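You operate a simulated robot arm through the tools that you are given. There is no shell and no other tool. Be economical: measure what you need, move in short steps, check, and stop when the job is done.

You run a simulated two-armed robot. Do the job below in one go: nothing can be reset, and whatever is moved stays where it is left.

TASK
Take the lid off the yam tub and lay it down on the steel counter with the bottles.

Only the result counts: the job must be done as asked and must still hold three seconds after the hand-in. Knocking over, shifting, dropping, spilling or breaking anything else fails it. A push-on lid holds only when it is set on centred and level and pressed home; a screw cap is set on level and turned clockwise until tight.

THE ROBOT
Two 7-joint arms with two-finger parallel grippers on one trunk, on a base that drives. Base frame: it is fixed to the floor where the robot stands at the start and does not move with it; the origin is under the middle of the robot, x ahead of it, y to its left, z up; the surface under the hand at the start is at about z = 0.85. Units: m, degrees, N and s.
The left shoulder is at the start at [0.02, 0.17, 1.228], the right one opposite. With the tool pointing down near the work surface each hand reaches from about 0.1 to 0.66 m from the robot's upright axis, wherever it stands, measured 20 degrees to its own side. Payload 3.8 kg a hand.
The TCP of each hand is the grasp point between the finger pads, 0.03 m short of the fingertips. In the tool frame z runs along the fingers and y along their closing line. Largest opening 0.11 m; finger width 0.02, thickness 0.01; the body of the gripper, 0.048 by 0.112 m, starts 0.055 m behind the TCP.
Orientation is that of the tool frame in the base frame, as a unit quaternion [x, y, z, w]. With the fingers straight down and closing along the base's y, the tool's x points along the base's -x, its y along +y and its z along -z.

THE INTERFACE
- The arms move only by the tool step_arm. It takes "left_series", "right_series" or both (then of equal length, played together; a hand with none holds still); each is one flat list of numbers, 7 for each row, row after row: the shift along the tool's x, y, z in m, then the turn, a rotation vector about the tool's x, y, z in degrees, then the finger opening in m, from 0 to 0.11. In form: [tx, ty, tz, rx, ry, rz, fingers, tx, ty, tz, rx, ry, rz, fingers, ...]. A call has 1 to 20 rows; each row shifts and turns the commanded pose from where the row before left it, along the tool's axes as they then stand. A row lasts 0.2 s, in which the tool goes at most 0.05 m and 8.6 degrees; a call with a longer step from one row to the next is refused whole, and so is a gripper value outside its range. Where a pose cannot be reached the arm comes as near as it can. A force on the tool above 40 N (or 10 N above the force at the start of the call, whichever is more), or a blocked arm, ends the call early, and 0.2 s more pass. Each finger travels about 0.072 m/s and halts on what it meets, pressing with about 42 N; the grip force reading is that of the motor and also rises with nothing between the fingers. The clock runs only during rows and for 0.2 s after the last one: add rows that do not move to give the fingers time. It gives the time, the measured TCP pose, the force on the tool (base axes), the opening and the grip force at its end, in the units of the frame above (readings bear some noise), with the torque about the TCP (base axes, N m) and any sound that the robot's microphone picked up, and new pictures: "pictures" is both (left out), scene, wrist or none (wrist: the cameras of the hands that moved).
- Cameras (640 x 400 px; columns grow to the right, rows downward): "scene" is now at [0.1096, 0.0041, 1.3739]; the picture's right is [0.05, -1.00, 0.00], its down [-0.60, -0.03, -0.80] and it looks along [0.80, 0.04, -0.60] (base axes); focal length 263 px, centre (320, 200). "left" rides on the left gripper at [0.073, -0.017, -0.103] in its tool frame; the picture's right is [0.23, 0.97, 0.00], its down [-0.76, 0.18, -0.62] and it looks along [-0.61, 0.14, 0.78] (tool axes); focal length 222 px, centre (320, 200). "right" rides on the right gripper at [0.072, 0.017, -0.103] in its tool frame; the picture's right is [-0.23, 0.97, 0.00], its down [-0.76, -0.18, -0.62] and it looks along [-0.61, -0.14, 0.78] (tool axes); focal length 222 px, centre (320, 200).
- slide_trunk(by): slides the trunk up (or, below 0, down) by that many m; the arms and the scene camera ride with it, the base frame stays. It gives what a move gives, with no picture.
- steer(legs): drives the robot by 1 to 6 legs, each [ahead, turn to the left] in m and degrees, along the robot's own axes; the way and the turn of a leg run together, so that a leg with both is an arc; at most 1.5 m and 180 degrees a leg. The arms and the cameras ride along, it lands a little off, and it stops where it bumps. It gives what a move gives, and a new picture of the scene camera.
- head_to(pan, tilt): turns the head with the scene camera to pan (to the left, within 80 degrees either way) and tilt (down, from -29 to 69), counted from straight ahead of the robot. It gives what a move gives, and a new picture of the scene camera.
- point_at(camera, pixels): for up to 12 pixels [column, row] of the newest picture of that camera ("zoom" is the newest enlarged one), the place [x, y, z] in the base frame of the surface seen there, good to about 0.003 m. The clock stands still meanwhile.
- close_up(camera, box): a new picture of the part [left, top, right, bottom] of that camera's present view, enlarged. The clock stands still meanwhile.
- sign_off(): hands the job in; it is judged then, once.

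Keep the steps short. Do not move on a guess: measure, check each grasp and each placing, and mend mistakes. In all there are 80 turns and 260 pictures (those below and enlarged ones count). Leave the grippers open and the arms clear of the work at the hand-in unless told otherwise, and finish with a single line.

The tools are called after "Call:" by a JSON object that holds its "fn" and its "kwargs". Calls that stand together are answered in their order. step_arm: Moves the arms, as the interface text tells. Its arguments: {"type":"object","properties":{"left_series":{"type":"array","items":{"type":"number"}},"right_series":{"type":"array","items":{"type":"number"}},"pictures":{"type":"string","enum":["both","scene","wrist","none"]}},"required":[]} The other tools are called the same way: slide_trunk (by) slides the trunk up or down; steer (legs) drives the base; head_to (pan, tilt) turns the head that bears the scene camera; point_at (camera, pixels) gives the place of the surface under pixels of a picture; close_up (camera, box) takes an enlarged picture of a part of a camera's view; sign_off () hands the job in.

At the start:

```text
time_s: 0.0
left_eef_pos: [0.3873, 0.258, 1.1411]
left_tcp_rot: [-0.001, 1.0, 0.0, 0.0]
left_ft_force: [0.1, 0.4, -0.5]
left_ft_torque: [-0.01, -0.01, -0.01]
left_gripper_width: 0.11
left_grasp_force: 0.0
right_eef_pos: [0.4404, -0.1284, 1.1529]
right_tcp_rot: [0.0, 1.0, 0.001, -0.001]
right_ft_force: [0.5, -0.5, -0.5]
right_ft_torque: [-0.01, 0.0, -0.01]
right_gripper_width: 0.1098
right_grasp_force: 0.0
trunk travel left (down, up): [-0.325, 0.245]
robot x, y, heading: [0.0036, -0.0007, -0.0]
head pan, tilt: [2.9, 37.0]
```

scene: 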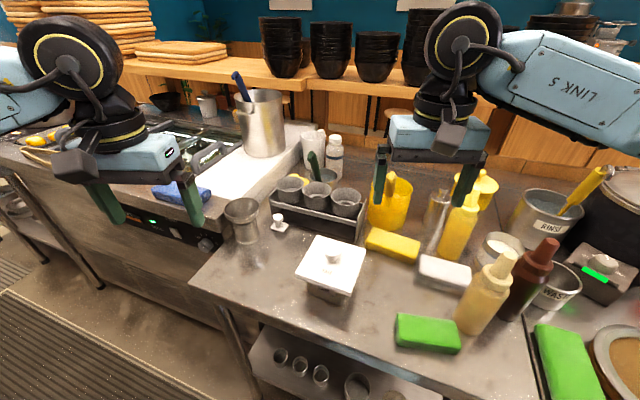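
right: 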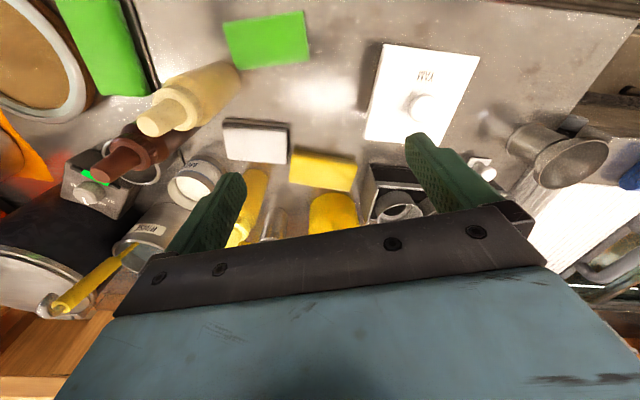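
left: 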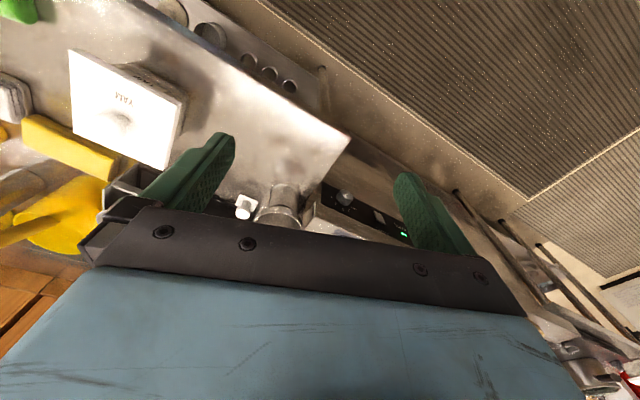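

I see a white square lid with a knob near (330,260) in the scene picture. I take enlarged views to check the label and the surroundings.

Call:
{"fn": "close_up", "kwargs": {"camera": "scene", "box": [240, 200, 400, 300]}}

Call:
{"fn": "close_up", "kwargs": {"camera": "right", "box": [340, 30, 500, 150]}}

Call:
{"fn": "point_at", "kwargs": {"camera": "scene", "pixels": [[332, 254], [315, 237], [364, 243], [296, 272], [350, 295], [330, 298], [283, 320], [385, 290], [260, 270], [240, 285], [395, 243], [425, 330]]}}

```text
4.00 times, centred on (320, 250) of scene
```

zoom: 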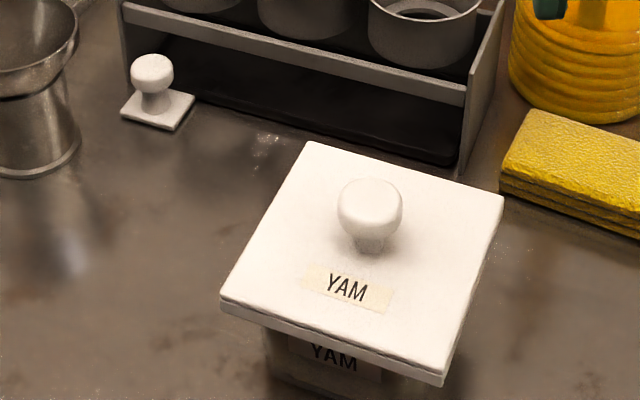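

```text
3.33 times, centred on (420, 90) of right
```

zoom: 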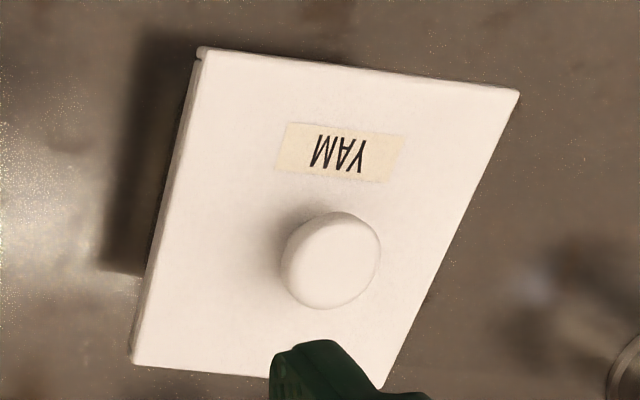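

```text
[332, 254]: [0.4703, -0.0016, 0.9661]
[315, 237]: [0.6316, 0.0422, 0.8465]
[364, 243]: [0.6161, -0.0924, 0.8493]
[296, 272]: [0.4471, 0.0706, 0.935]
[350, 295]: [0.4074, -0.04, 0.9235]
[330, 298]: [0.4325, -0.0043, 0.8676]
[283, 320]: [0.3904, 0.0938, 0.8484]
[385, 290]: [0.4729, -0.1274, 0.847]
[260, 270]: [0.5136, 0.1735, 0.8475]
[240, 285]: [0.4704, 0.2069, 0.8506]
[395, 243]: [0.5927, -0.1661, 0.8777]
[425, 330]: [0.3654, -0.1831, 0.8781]
```

The tub with YAM is confirmed, and the counter top is at about z=0.847. Next I measure the knob and lid in the zoom of the right camera.

Call:
{"fn": "point_at", "kwargs": {"camera": "zoom", "pixels": [[330, 260], [290, 265], [374, 245], [345, 220], [315, 295], [210, 60], [508, 95], [140, 355], [375, 375], [410, 200], [210, 200], [340, 150]]}}

Call:
{"fn": "point_at", "kwargs": {"camera": "scene", "pixels": [[318, 237], [363, 250], [349, 292], [297, 273], [333, 247], [325, 252], [340, 252], [332, 262], [279, 218], [310, 290], [330, 302], [345, 297]]}}

```text
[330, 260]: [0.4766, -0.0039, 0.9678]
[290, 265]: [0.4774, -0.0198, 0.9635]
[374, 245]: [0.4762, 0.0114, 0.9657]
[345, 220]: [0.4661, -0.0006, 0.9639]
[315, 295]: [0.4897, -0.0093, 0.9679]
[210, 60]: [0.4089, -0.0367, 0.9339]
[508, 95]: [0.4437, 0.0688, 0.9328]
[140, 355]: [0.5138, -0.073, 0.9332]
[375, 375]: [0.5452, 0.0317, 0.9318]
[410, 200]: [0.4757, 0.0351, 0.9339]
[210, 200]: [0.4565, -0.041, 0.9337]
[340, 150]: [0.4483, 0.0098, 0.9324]
```

```text
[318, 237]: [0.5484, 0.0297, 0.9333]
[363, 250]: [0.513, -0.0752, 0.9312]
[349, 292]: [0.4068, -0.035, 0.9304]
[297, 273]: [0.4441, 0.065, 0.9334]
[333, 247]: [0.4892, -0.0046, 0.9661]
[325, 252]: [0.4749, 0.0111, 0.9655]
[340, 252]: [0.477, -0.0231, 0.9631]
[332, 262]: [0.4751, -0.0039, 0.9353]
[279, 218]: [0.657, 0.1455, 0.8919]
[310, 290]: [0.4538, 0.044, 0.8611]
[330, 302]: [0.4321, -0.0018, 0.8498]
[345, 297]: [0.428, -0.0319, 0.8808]
```

Knob centre is about (0.478,-0.004), top 0.968; lid is about 0.11 square with its top at 0.933. I look for a free spot on this counter: the left side edge, the steel cup, and the right side with the sponges.

Call:
{"fn": "point_at", "kwargs": {"camera": "scene", "pixels": [[195, 281], [215, 255], [228, 240], [240, 243], [256, 240], [272, 232], [287, 230], [250, 306], [310, 327], [245, 260], [275, 250], [290, 245]]}}

Call:
{"fn": "point_at", "kwargs": {"camera": "scene", "pixels": [[397, 342], [398, 315], [418, 283], [365, 246], [415, 260], [380, 270], [400, 290], [360, 320], [380, 350], [455, 330], [300, 230], [360, 300]]}}

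```text
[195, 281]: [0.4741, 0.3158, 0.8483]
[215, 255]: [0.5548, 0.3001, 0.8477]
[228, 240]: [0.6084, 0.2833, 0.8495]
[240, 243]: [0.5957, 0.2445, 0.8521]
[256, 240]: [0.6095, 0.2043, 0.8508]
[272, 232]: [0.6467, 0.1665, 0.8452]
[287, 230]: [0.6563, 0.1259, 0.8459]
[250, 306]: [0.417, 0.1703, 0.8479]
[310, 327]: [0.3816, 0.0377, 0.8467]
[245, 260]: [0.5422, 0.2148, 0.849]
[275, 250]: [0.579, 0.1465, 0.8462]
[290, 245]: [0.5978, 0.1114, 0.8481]
```

```text
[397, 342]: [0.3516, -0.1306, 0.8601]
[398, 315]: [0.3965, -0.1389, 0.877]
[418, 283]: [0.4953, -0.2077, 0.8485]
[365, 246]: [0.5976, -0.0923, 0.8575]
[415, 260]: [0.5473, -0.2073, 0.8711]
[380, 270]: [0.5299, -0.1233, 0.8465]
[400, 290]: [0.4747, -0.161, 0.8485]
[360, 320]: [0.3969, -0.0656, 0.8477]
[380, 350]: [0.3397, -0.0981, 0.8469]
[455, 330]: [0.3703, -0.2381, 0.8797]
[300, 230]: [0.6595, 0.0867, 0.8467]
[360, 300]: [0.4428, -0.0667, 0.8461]
```

The free spot on the left is around (0.505, 0.15). The left hand serves both places, so I move the right hand aside and bring the left hand above the knob, staying high.

Call:
{"fn": "step_arm", "kwargs": {"left_series": [0, 0, 0, 0, 0, 0, 0.08, 0, 0, 0, 0, 0, 0, 0.08, -0.0114, -0.0328, 0, 0, 0, 0, 0.08, -0.0114, -0.0328, 0, 0, 0, 0, 0.08, -0.0114, -0.0328, 0, 0, 0, 0, 0.08, -0.0114, -0.0328, 0, 0, 0, 0, 0.08, -0.0114, -0.0328, 0, 0, 0, 0, 0.08, -0.0114, -0.0328, 0, 0, 0, 0, 0.08, -0.0114, -0.0328, 0, 0, 0, 0, 0.08, -0.0114, -0.0328, 0, 0, 0, 0, 0.08, 0, 0, 0, 0, 0, 0, 0.08], "right_series": [0, -0.03, 0, 0, 0, 0, 0.11, 0, -0.03, 0, 0, 0, 0, 0.11, 0, -0.03, 0, 0, 0, 0, 0.11, 0, -0.03, 0, 0, 0, 0, 0.11, 0, -0.02, 0, 0, 0, 0, 0.11, 0, 0, 0, 0, 0, 0, 0.11, 0, 0, 0, 0, 0, 0, 0.11, 0, 0, 0, 0, 0, 0, 0.11, 0, 0, 0, 0, 0, 0, 0.11, 0, 0, 0, 0, 0, 0, 0.11, 0, 0, 0, 0, 0, 0, 0.11], "pictures": "both"}}

```text
time_s: 2.4
left_eef_pos: [0.4798, -0.0038, 1.142]
left_tcp_rot: [-0.001, 1.0, -0.001, -0.001]
left_ft_force: [-0.1, -0.1, -0.1]
left_ft_torque: [-0.01, -0.01, 0.01]
left_gripper_width: 0.0801
left_grasp_force: 0.0
right_eef_pos: [0.439, -0.2699, 1.1541]
right_tcp_rot: [0.0, 1.0, 0.0, 0.0]
right_ft_force: [0.9, -0.3, 0.6]
right_ft_torque: [0.02, -0.01, -0.01]
right_gripper_width: 0.1099
right_grasp_force: 0.0
trunk travel left (down, up): [-0.325, 0.245]
robot x, y, heading: [0.0027, 0.0, 0.0]
head pan, tilt: [2.9, 37.0]
```

scene: 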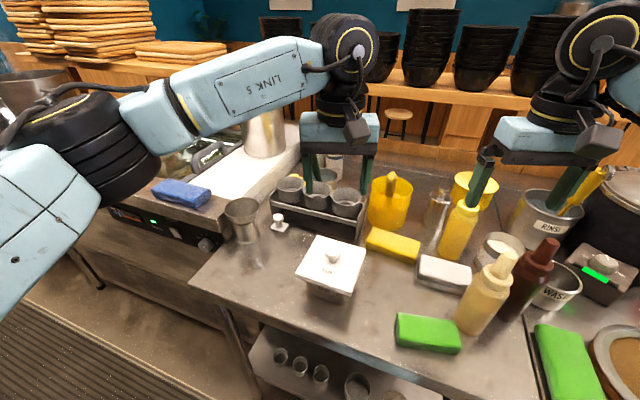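
right: 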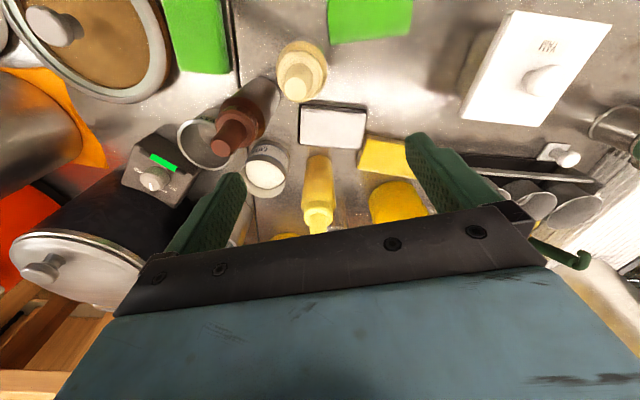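
left: 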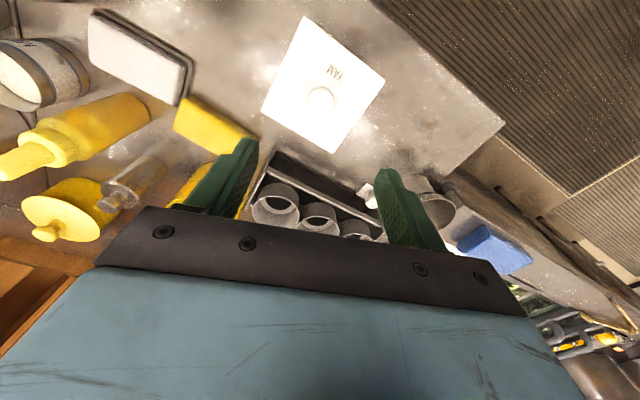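

The left hand is directly above the knob at z=1.142. I lower it 0.13 m and check again.

Call:
{"fn": "step_arm", "kwargs": {"left_series": [0, 0, 0.03, 0, 0, 0, 0.08, 0, 0, 0.03, 0, 0, 0, 0.08, 0, 0, 0.03, 0, 0, 0, 0.08, 0, 0, 0.03, 0, 0, 0, 0.08, 0, 0, 0.01, 0, 0, 0, 0.08, 0, 0, 0, 0, 0, 0, 0.08], "pictures": "both"}}

```text
time_s: 3.8
left_eef_pos: [0.4774, -0.0065, 1.0112]
left_tcp_rot: [-0.001, 1.0, 0.0, 0.0]
left_ft_force: [-1.2, -0.1, 0.2]
left_ft_torque: [0.02, -0.02, 0.0]
left_gripper_width: 0.0803
left_grasp_force: 0.0
right_eef_pos: [0.4387, -0.2705, 1.1543]
right_tcp_rot: [0.0, 1.0, -0.001, 0.0]
right_ft_force: [0.5, 0.2, 0.3]
right_ft_torque: [0.01, 0.03, 0.02]
right_gripper_width: 0.1099
right_grasp_force: 0.0
trunk travel left (down, up): [-0.325, 0.245]
robot x, y, heading: [-0.0026, -0.0014, 0.1]
head pan, tilt: [2.9, 37.0]
```

scene: 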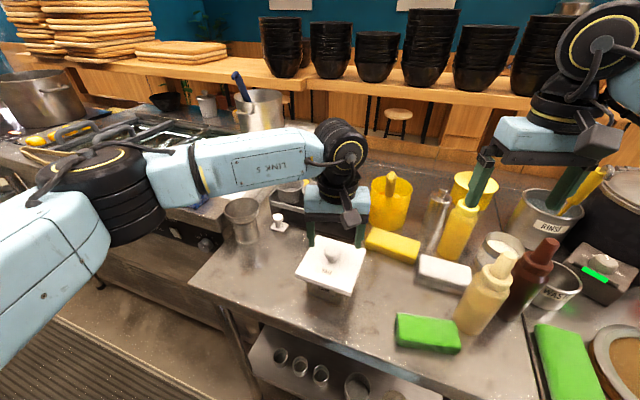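
left: 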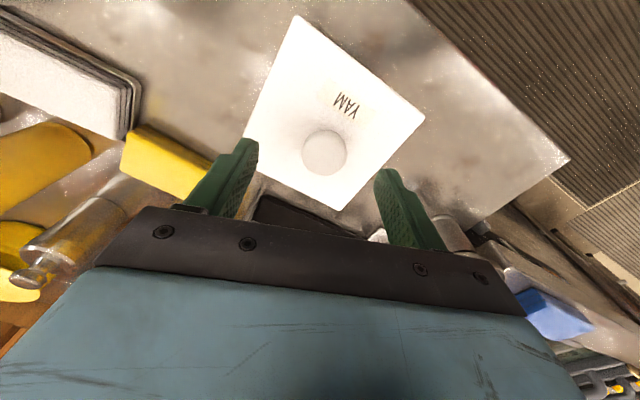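

I measure the knob again from this closer view.

Call:
{"fn": "point_at", "kwargs": {"camera": "left", "pixels": [[324, 152], [305, 152], [344, 152], [324, 134], [324, 170], [370, 150]]}}

```text
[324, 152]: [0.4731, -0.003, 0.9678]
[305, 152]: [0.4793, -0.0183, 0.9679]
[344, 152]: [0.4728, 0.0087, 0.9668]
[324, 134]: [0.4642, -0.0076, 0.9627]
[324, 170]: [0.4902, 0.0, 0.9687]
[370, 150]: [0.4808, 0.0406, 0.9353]
```

Knob centre is about (0.477,-0.004), and the hand is well placed. I lower it 0.040 m so the tips end about 8 mm above the plate, then close.

Call:
{"fn": "step_arm", "kwargs": {"left_series": [0, 0.002, 0.015, 0, 0, 0, 0.08, 0, 0, 0.015, 0, 0, 0, 0.08, 0, 0, 0.01, 0, 0, 0, 0.08, 0, 0, 0, 0, 0, 0, 0.08, 0, 0, 0, 0, 0, 0, 0.05, 0, 0, 0, 0, 0, 0, 0.0, 0, 0, 0, 0, 0, 0, 0.0, 0, 0, 0, 0, 0, 0, 0.0, 0, 0, 0, 0, 0, 0, 0.0], "pictures": "both"}}

```text
time_s: 5.8
left_eef_pos: [0.4784, -0.0045, 0.9729]
left_tcp_rot: [-0.001, 1.0, 0.0, 0.0]
left_ft_force: [-0.4, -0.3, 0.8]
left_ft_torque: [-0.03, 0.01, -0.04]
left_gripper_width: 0.0316
left_grasp_force: 41.7
right_eef_pos: [0.4382, -0.2703, 1.154]
right_tcp_rot: [0.0, 1.0, 0.001, 0.001]
right_ft_force: [0.1, -0.2, 0.6]
right_ft_torque: [0.02, 0.02, 0.0]
right_gripper_width: 0.11
right_grasp_force: 0.1
trunk travel left (down, up): [-0.325, 0.245]
robot x, y, heading: [0.0019, 0.0009, 0.1]
head pan, tilt: [2.9, 37.0]
heard: snap
```

scene: 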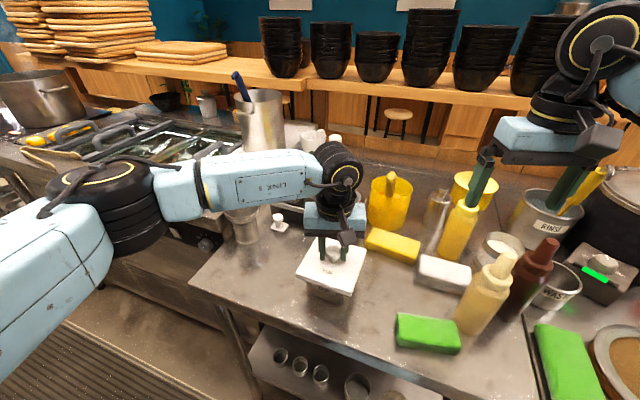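
left: 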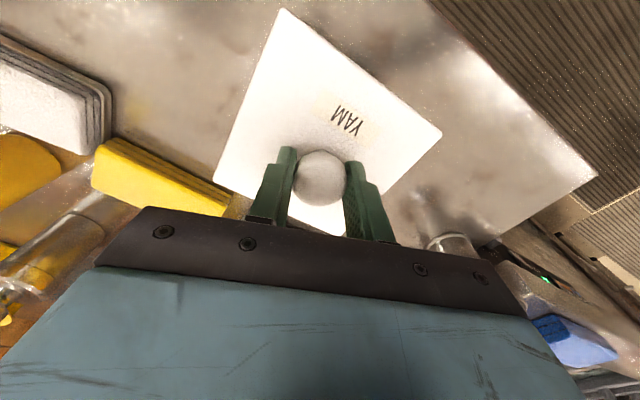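

The knob is gripped (width 0.0316) and a snap was heard. I lift just 6 mm, slowly, and check whether the tub follows.

Call:
{"fn": "step_arm", "kwargs": {"left_series": [0, 0, -0.001, 0, 0, 0, 0, 0, 0, -0.001, 0, 0, 0, 0, 0, 0, -0.001, 0, 0, 0, 0, 0, 0, -0.001, 0, 0, 0, 0, 0, 0, -0.001, 0, 0, 0, 0, 0, 0, -0.001, 0, 0, 0, 0], "pictures": "none"}}

Call:
{"fn": "close_up", "kwargs": {"camera": "scene", "box": [270, 220, 398, 300]}}

```text
time_s: 7.2
left_eef_pos: [0.4794, -0.0039, 0.978]
left_tcp_rot: [-0.001, 1.0, 0.0, 0.0]
left_ft_force: [0.2, 0.2, 0.4]
left_ft_torque: [-0.03, 0.05, 0.01]
left_gripper_width: 0.0315
left_grasp_force: 41.9
right_eef_pos: [0.4394, -0.27, 1.1541]
right_tcp_rot: [0.0, 1.0, 0.0, 0.0]
right_ft_force: [-0.2, -0.9, 0.4]
right_ft_torque: [-0.05, 0.02, -0.04]
right_gripper_width: 0.11
right_grasp_force: 0.1
trunk travel left (down, up): [-0.325, 0.245]
robot x, y, heading: [0.0004, 0.0002, 0.1]
head pan, tilt: [2.9, 37.0]
```

```text
5.00 times, centred on (334, 260) of scene
```

zoom: 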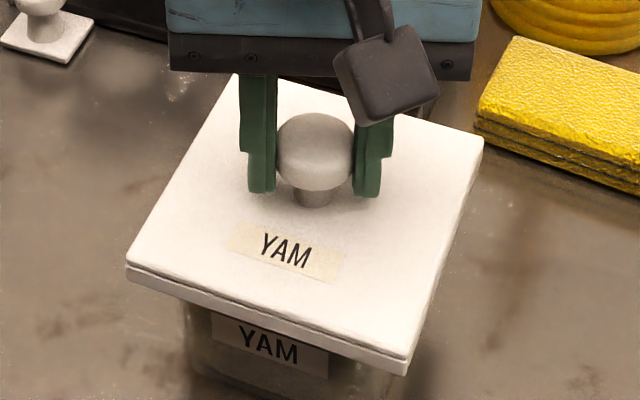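

The force stays near zero, so I raise 12 mm more and compare the tub label's position.

Call:
{"fn": "step_arm", "kwargs": {"left_series": [0, 0, -0.003, 0, 0, 0, 0, 0, 0, -0.003, 0, 0, 0, 0, 0, 0, -0.003, 0, 0, 0, 0, 0, 0, -0.003, 0, 0, 0, 0], "pictures": "none"}}

Call:
{"fn": "close_up", "kwargs": {"camera": "scene", "box": [270, 235, 398, 315]}}

```text
time_s: 8.2
left_eef_pos: [0.4797, -0.002, 0.9897]
left_tcp_rot: [-0.001, 1.0, 0.0, 0.0]
left_ft_force: [-0.3, 0.6, -0.3]
left_ft_torque: [0.01, 0.0, 0.01]
left_gripper_width: 0.0317
left_grasp_force: 41.9
right_eef_pos: [0.4386, -0.2703, 1.1536]
right_tcp_rot: [0.0, 1.0, 0.0, -0.001]
right_ft_force: [0.3, -0.1, 0.1]
right_ft_torque: [-0.01, -0.01, 0.02]
right_gripper_width: 0.1098
right_grasp_force: 0.0
trunk travel left (down, up): [-0.325, 0.245]
robot x, y, heading: [-0.0019, 0.0019, -0.0]
head pan, tilt: [2.9, 37.0]
```

```text
5.00 times, centred on (334, 275) of scene
```

zoom: 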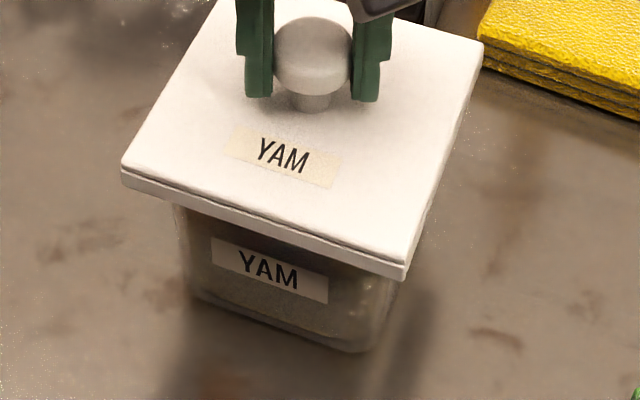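

The tub label stayed put (row about 289) while the lid rose, so the lid is free. I lift it another 0.09 m, straight up.

Call:
{"fn": "step_arm", "kwargs": {"left_series": [0, 0, -0.01, 0, 0, 0, 0, 0, 0, -0.01, 0, 0, 0, 0, 0, 0, -0.015, 0, 0, 0, 0, 0, 0, -0.015, 0, 0, 0, 0, 0, 0, -0.02, 0, 0, 0, 0, 0, 0, -0.02, 0, 0, 0, 0, 0, 0, 0, 0, 0, 0, 0], "pictures": "both"}}

```text
time_s: 9.8
left_eef_pos: [0.4782, -0.005, 1.0802]
left_tcp_rot: [-0.001, 1.0, 0.0, 0.001]
left_ft_force: [-0.2, -0.3, 0.3]
left_ft_torque: [-0.03, 0.04, 0.03]
left_gripper_width: 0.0316
left_grasp_force: 41.7
right_eef_pos: [0.4381, -0.2695, 1.1541]
right_tcp_rot: [0.0, 1.0, -0.001, 0.0]
right_ft_force: [-0.6, 0.4, -0.1]
right_ft_torque: [0.03, 0.02, 0.0]
right_gripper_width: 0.1101
right_grasp_force: 0.1
trunk travel left (down, up): [-0.325, 0.245]
robot x, y, heading: [-0.0025, -0.0021, -0.2]
head pan, tilt: [2.9, 37.0]
```

scene: 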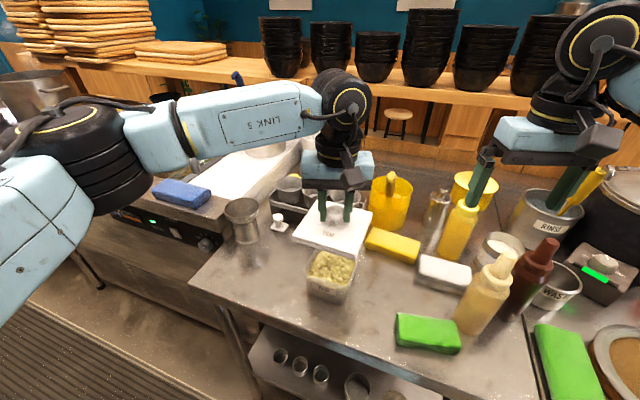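
left: 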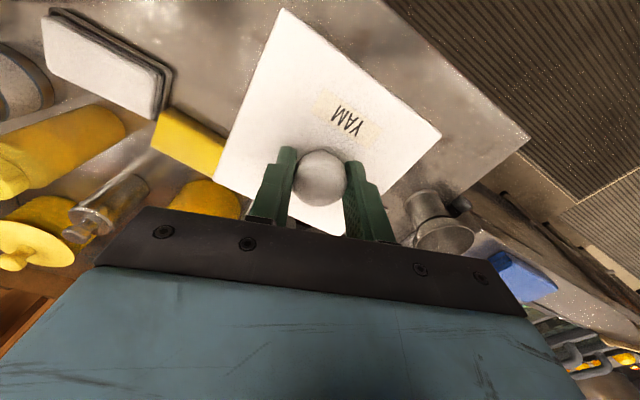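

The lid is off and the open tub stands undisturbed. I carry the lid sideways to (0.505, 0.15), staying high.

Call:
{"fn": "step_arm", "kwargs": {"left_series": [-0.0034, 0.0194, 0, 0, 0, 0, 0, -0.0034, 0.0194, 0, 0, 0, 0, 0, -0.0034, 0.0194, 0, 0, 0, 0, 0, -0.0034, 0.0194, 0, 0, 0, 0, 0, -0.0034, 0.0194, 0, 0, 0, 0, 0, -0.0034, 0.0194, 0, 0, 0, 0, 0, -0.0034, 0.0194, 0, 0, 0, 0, 0, -0.0034, 0.0194, 0, 0, 0, 0, 0, 0, 0, 0, 0, 0, 0, 0], "pictures": "both"}}

```text
time_s: 11.8
left_eef_pos: [0.5079, 0.1525, 1.0788]
left_tcp_rot: [-0.001, 1.0, 0.0, 0.0]
left_ft_force: [-0.5, 0.4, -0.6]
left_ft_torque: [0.01, 0.0, -0.03]
left_gripper_width: 0.0319
left_grasp_force: 41.9
right_eef_pos: [0.439, -0.2704, 1.1538]
right_tcp_rot: [0.0, 1.0, 0.0, 0.0]
right_ft_force: [-0.4, 0.3, -0.2]
right_ft_torque: [0.02, -0.02, 0.0]
right_gripper_width: 0.11
right_grasp_force: 0.1
trunk travel left (down, up): [-0.325, 0.245]
robot x, y, heading: [0.0006, 0.0013, 0.4]
head pan, tilt: [2.9, 37.0]
```

scene: 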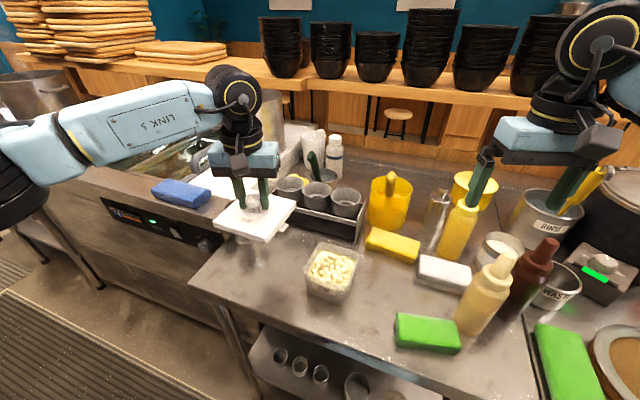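
left: 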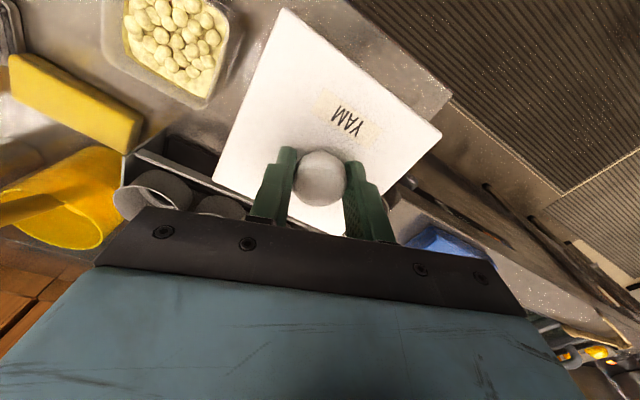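

I check clearances: cup rim, tub's left corners, and the counter's front edge.

Call:
{"fn": "point_at", "kwargs": {"camera": "scene", "pixels": [[306, 263], [307, 290], [268, 250], [250, 245], [285, 226], [272, 210], [240, 303], [275, 315], [300, 324], [240, 250], [288, 229], [313, 245]]}}

Call:
{"fn": "close_up", "kwargs": {"camera": "scene", "box": [190, 180, 350, 330]}}

```text
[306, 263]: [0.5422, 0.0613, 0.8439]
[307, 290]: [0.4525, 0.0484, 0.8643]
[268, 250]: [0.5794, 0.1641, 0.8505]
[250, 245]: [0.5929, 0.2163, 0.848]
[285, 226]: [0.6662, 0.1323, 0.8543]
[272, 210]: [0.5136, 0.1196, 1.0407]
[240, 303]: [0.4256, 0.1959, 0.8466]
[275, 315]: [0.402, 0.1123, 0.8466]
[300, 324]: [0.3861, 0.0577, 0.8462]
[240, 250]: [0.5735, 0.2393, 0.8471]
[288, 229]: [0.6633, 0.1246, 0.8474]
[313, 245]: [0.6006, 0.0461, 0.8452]
```

```text
2.67 times, centred on (270, 255) of scene
```

zoom: 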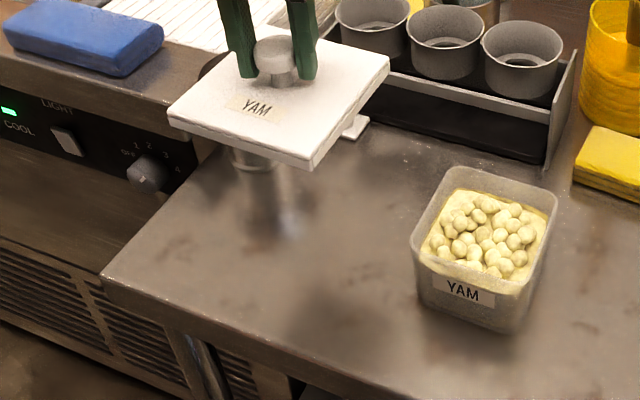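

I shift to (0.49, 0.14) for more room to the cup, then lower to about TCP z=0.93, just above contact.

Call:
{"fn": "step_arm", "kwargs": {"left_series": [0.009, -0.006, 0, 0, 0, 0, 0, 0.009, -0.006, 0, 0, 0, 0, 0, 0, 0, 0.03, 0, 0, 0, 0, 0, 0, 0.03, 0, 0, 0, 0, 0, 0, 0.03, 0, 0, 0, 0, 0, 0, 0.03, 0, 0, 0, 0, 0, 0, 0.02, 0, 0, 0, 0, 0, 0, 0.01, 0, 0, 0, 0, 0, 0, 0, 0, 0, 0, 0], "pictures": "both"}}

Call:
{"fn": "close_up", "kwargs": {"camera": "scene", "box": [190, 180, 350, 330]}}

```text
time_s: 13.8
left_eef_pos: [0.488, 0.1408, 0.9287]
left_tcp_rot: [0.0, 1.0, 0.001, 0.0]
left_ft_force: [0.2, 0.1, 0.6]
left_ft_torque: [-0.01, 0.03, 0.01]
left_gripper_width: 0.0314
left_grasp_force: 42.4
right_eef_pos: [0.438, -0.2693, 1.1531]
right_tcp_rot: [0.0, 1.0, 0.0, 0.0]
right_ft_force: [0.6, 0.0, 0.7]
right_ft_torque: [0.03, 0.0, 0.0]
right_gripper_width: 0.1101
right_grasp_force: 0.2
trunk travel left (down, up): [-0.325, 0.245]
robot x, y, heading: [0.001, 0.0047, -0.0]
head pan, tilt: [2.9, 37.0]
```

scene: 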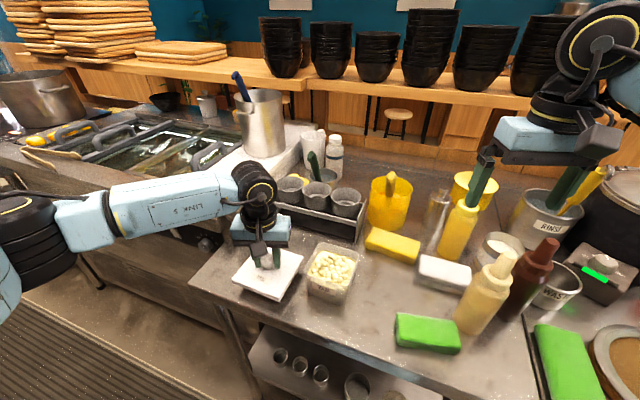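
left: 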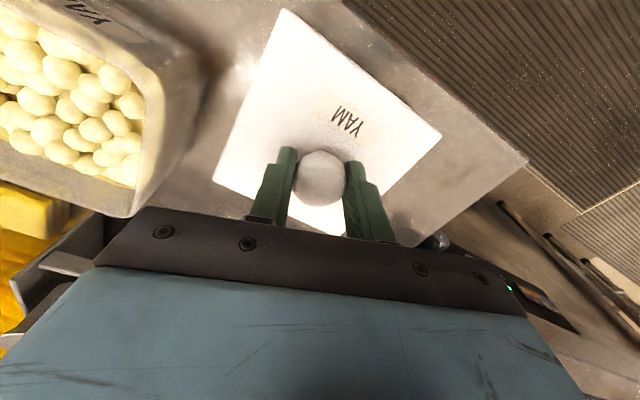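

```text
2.67 times, centred on (270, 255) of scene
```

zoom: 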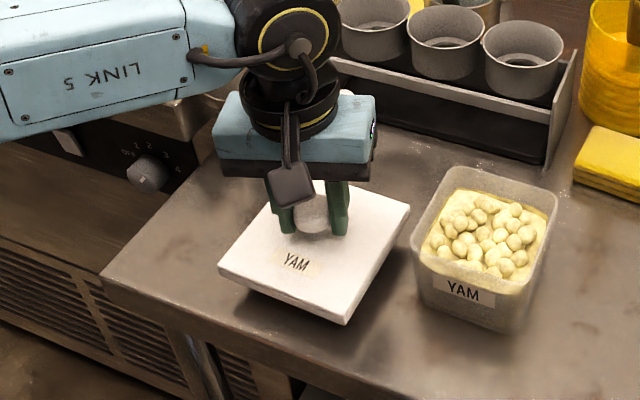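

I check how far the wrist and forearm sit from the hidden steel cup before the last 3 cm.

Call:
{"fn": "point_at", "kwargs": {"camera": "scene", "pixels": [[257, 195], [180, 205], [215, 218], [235, 238], [288, 228], [240, 265], [275, 298]]}}

Call:
{"fn": "close_up", "kwargs": {"camera": "right", "box": [480, 60, 640, 180]}}

```text
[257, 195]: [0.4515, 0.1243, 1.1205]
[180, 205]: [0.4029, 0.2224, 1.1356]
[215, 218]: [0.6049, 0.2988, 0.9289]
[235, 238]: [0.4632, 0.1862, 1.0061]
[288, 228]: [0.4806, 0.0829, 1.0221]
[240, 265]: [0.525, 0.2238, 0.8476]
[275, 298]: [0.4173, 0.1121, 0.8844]
```

```text
3.33 times, centred on (560, 120) of right
```

zoom: 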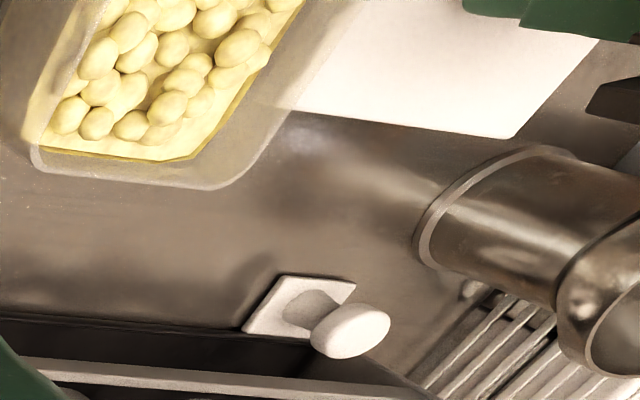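

All clear: the forearm is at z≈1.13 and the lid corner is away from the cup. I lower slowly 16 mm and read the force.

Call:
{"fn": "step_arm", "kwargs": {"left_series": [0, 0, 0.003, 0, 0, 0, 0, 0, 0, 0.003, 0, 0, 0, 0, 0, 0, 0.003, 0, 0, 0, 0, 0, 0, 0.003, 0, 0, 0, 0, 0, 0, 0.002, 0, 0, 0, 0, 0, 0, 0.002, 0, 0, 0, 0], "pictures": "none"}}

Call:
{"fn": "close_up", "kwargs": {"camera": "scene", "box": [220, 240, 316, 300]}}

```text
time_s: 15.2
left_eef_pos: [0.487, 0.1396, 0.913]
left_tcp_rot: [0.0, 1.0, 0.0, -0.001]
left_ft_force: [0.3, -0.6, 0.6]
left_ft_torque: [0.01, 0.03, 0.0]
left_gripper_width: 0.0315
left_grasp_force: 41.8
right_eef_pos: [0.438, -0.271, 1.154]
right_tcp_rot: [0.001, 1.0, 0.0, 0.0]
right_ft_force: [-1.2, 0.3, 0.1]
right_ft_torque: [0.01, 0.0, -0.01]
right_gripper_width: 0.11
right_grasp_force: 0.0
trunk travel left (down, up): [-0.325, 0.245]
robot x, y, heading: [0.0008, -0.0006, -0.1]
head pan, tilt: [2.9, 37.0]
```

```text
6.67 times, centred on (268, 270) of scene
```

zoom: 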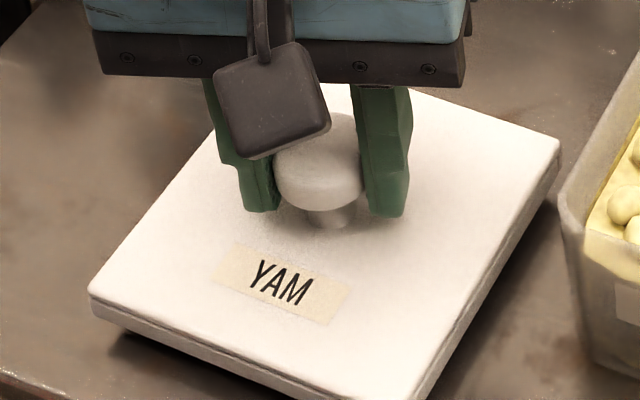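

Not yet touching (shadow gap visible). I keep lowering, 1.5 mm per row.

Call:
{"fn": "step_arm", "kwargs": {"left_series": [0, 0, 0.0015, 0, 0, 0, 0, 0, 0, 0.0015, 0, 0, 0, 0, 0, 0, 0.0015, 0, 0, 0, 0, 0, 0, 0.0015, 0, 0, 0, 0, 0, 0, 0.0015, 0, 0, 0, 0, 0, 0, 0.0015, 0, 0, 0, 0], "pictures": "none"}}

Call:
{"fn": "close_up", "kwargs": {"camera": "scene", "box": [220, 245, 316, 305]}}

```text
time_s: 16.6
left_eef_pos: [0.4889, 0.1404, 0.9056]
left_tcp_rot: [-0.001, 1.0, 0.0, 0.0]
left_ft_force: [0.6, 0.0, -0.3]
left_ft_torque: [0.0, 0.03, 0.01]
left_gripper_width: 0.0316
left_grasp_force: 42.0
right_eef_pos: [0.439, -0.2707, 1.1539]
right_tcp_rot: [0.0, 1.0, 0.0, 0.001]
right_ft_force: [0.0, 0.2, -0.3]
right_ft_torque: [-0.02, 0.02, 0.0]
right_gripper_width: 0.11
right_grasp_force: 0.0
trunk travel left (down, up): [-0.325, 0.245]
robot x, y, heading: [-0.0007, 0.001, 0.1]
head pan, tilt: [2.9, 37.0]
```

```text
6.67 times, centred on (268, 275) of scene
```

zoom: 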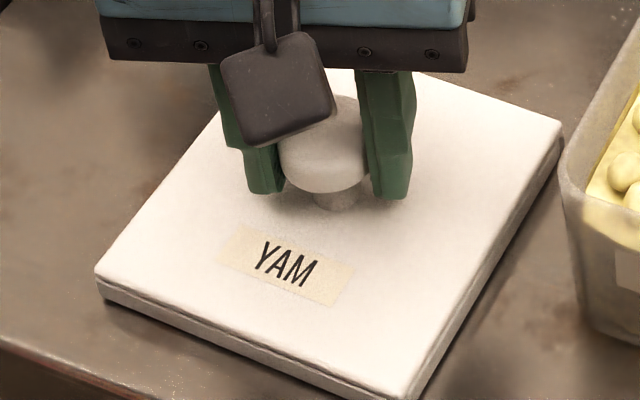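

The lid is nearly down with no force yet. I go on by 1 mm rows.

Call:
{"fn": "step_arm", "kwargs": {"left_series": [0, 0, 0.001, 0, 0, 0, 0, 0, 0, 0.001, 0, 0, 0, 0, 0, 0, 0.001, 0, 0, 0, 0, 0, 0, 0, 0, 0, 0, 0], "pictures": "none"}}

Call:
{"fn": "close_up", "kwargs": {"camera": "scene", "box": [220, 255, 316, 315]}}

```text
time_s: 17.6
left_eef_pos: [0.4878, 0.1403, 0.9032]
left_tcp_rot: [-0.001, 1.0, 0.0, 0.001]
left_ft_force: [0.0, 3.3, 11.1]
left_ft_torque: [0.05, 0.06, 0.09]
left_gripper_width: 0.0315
left_grasp_force: 42.7
right_eef_pos: [0.438, -0.2699, 1.1547]
right_tcp_rot: [0.0, 1.0, 0.0, 0.0]
right_ft_force: [-0.7, -0.2, -0.2]
right_ft_torque: [0.01, -0.02, 0.01]
right_gripper_width: 0.1101
right_grasp_force: 0.2
trunk travel left (down, up): [-0.325, 0.245]
robot x, y, heading: [0.0005, -0.0, 0.0]
head pan, tilt: [2.9, 37.0]
```

```text
6.67 times, centred on (268, 285) of scene
```

zoom: 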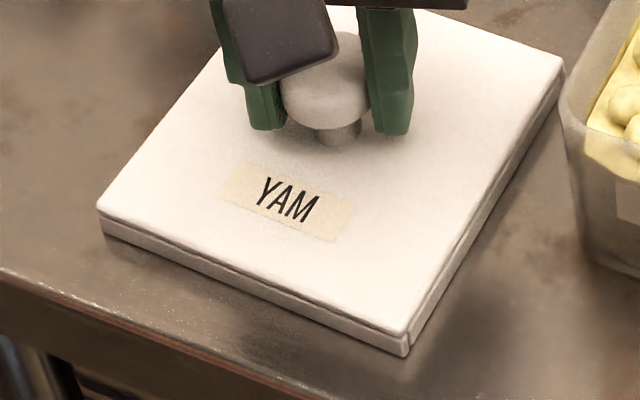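

Contact: 11 N upward, and the lid lies flat within the counter's edge. I ease up 1 mm, open the fingers, then lift clear.

Call:
{"fn": "step_arm", "kwargs": {"left_series": [0, 0, -0.001, 0, 0, 0, 0, 0, 0, 0, 0, 0, 0, 0.04, 0, 0, 0, 0, 0, 0, 0.06, 0, 0, 0, 0, 0, 0, 0.07, 0, 0, 0, 0, 0, 0, 0.07, 0, 0, -0.01, 0, 0, 0, 0.07, 0, 0, -0.02, 0, 0, 0, 0.07, 0, 0, -0.03, 0, 0, 0, 0.07, 0, 0, -0.04, 0, 0, 0, 0.07, 0, 0, -0.04, 0, 0, 0, 0.07, 0, 0, -0.04, 0, 0, 0, 0.1, 0, 0, -0.04, 0, 0, 0, 0.11, 0, 0, 0, 0, 0, 0, 0.11], "pictures": "both"}}

Call:
{"fn": "close_up", "kwargs": {"camera": "scene", "box": [210, 200, 370, 320]}}

```text
time_s: 20.4
left_eef_pos: [0.4882, 0.1378, 1.1233]
left_tcp_rot: [0.0, 1.0, 0.0, 0.0]
left_ft_force: [0.1, -0.4, 0.0]
left_ft_torque: [0.0, 0.01, -0.02]
left_gripper_width: 0.1101
left_grasp_force: 0.0
right_eef_pos: [0.4381, -0.2706, 1.1542]
right_tcp_rot: [0.0, 1.0, 0.0, 0.0]
right_ft_force: [-0.3, -0.3, -0.7]
right_ft_torque: [-0.02, 0.05, 0.01]
right_gripper_width: 0.1098
right_grasp_force: 0.0
trunk travel left (down, up): [-0.325, 0.245]
robot x, y, heading: [-0.0041, 0.0016, 0.1]
head pan, tilt: [2.9, 37.0]
```

scene: 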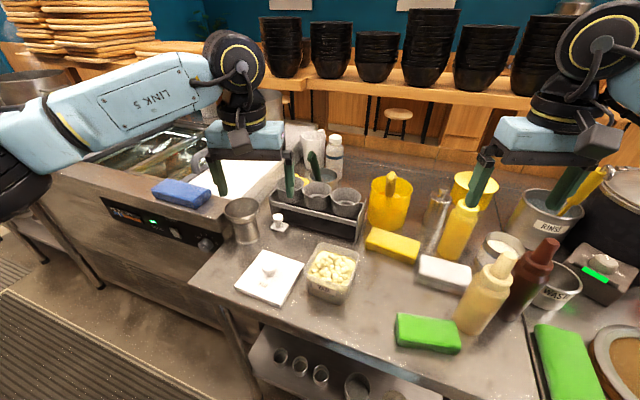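
left: 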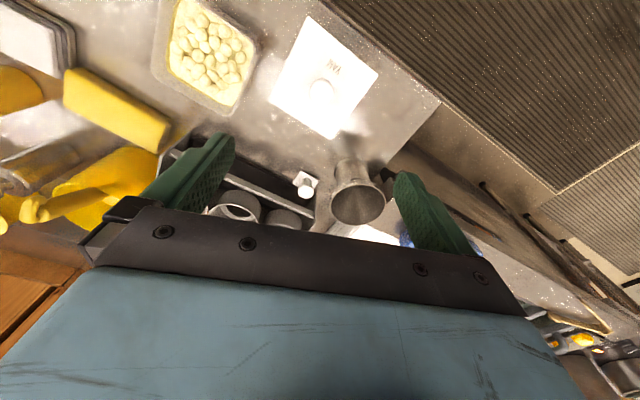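

```text
3.33 times, centred on (290, 260) of scene
```

zoom: 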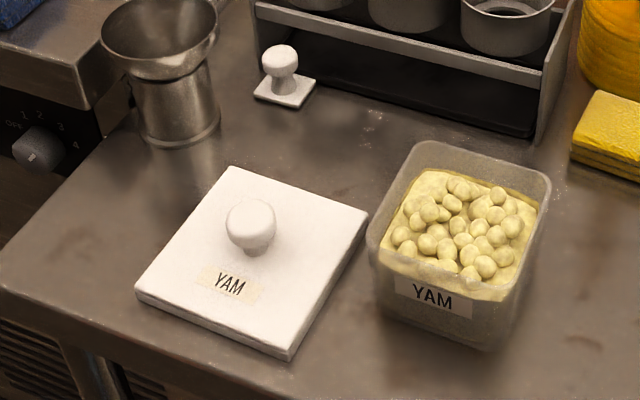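

The lid lies flat on the counter beside the open tub. Nothing else has moved, and both hands are open and clear, so I hand in.

Call:
{"fn": "sign_off", "kwargs": {}}

```text
The job is handed in.
```

The yam tub's lid is off and lying flat on the steel counter with the bottles, and nothing else was moved.
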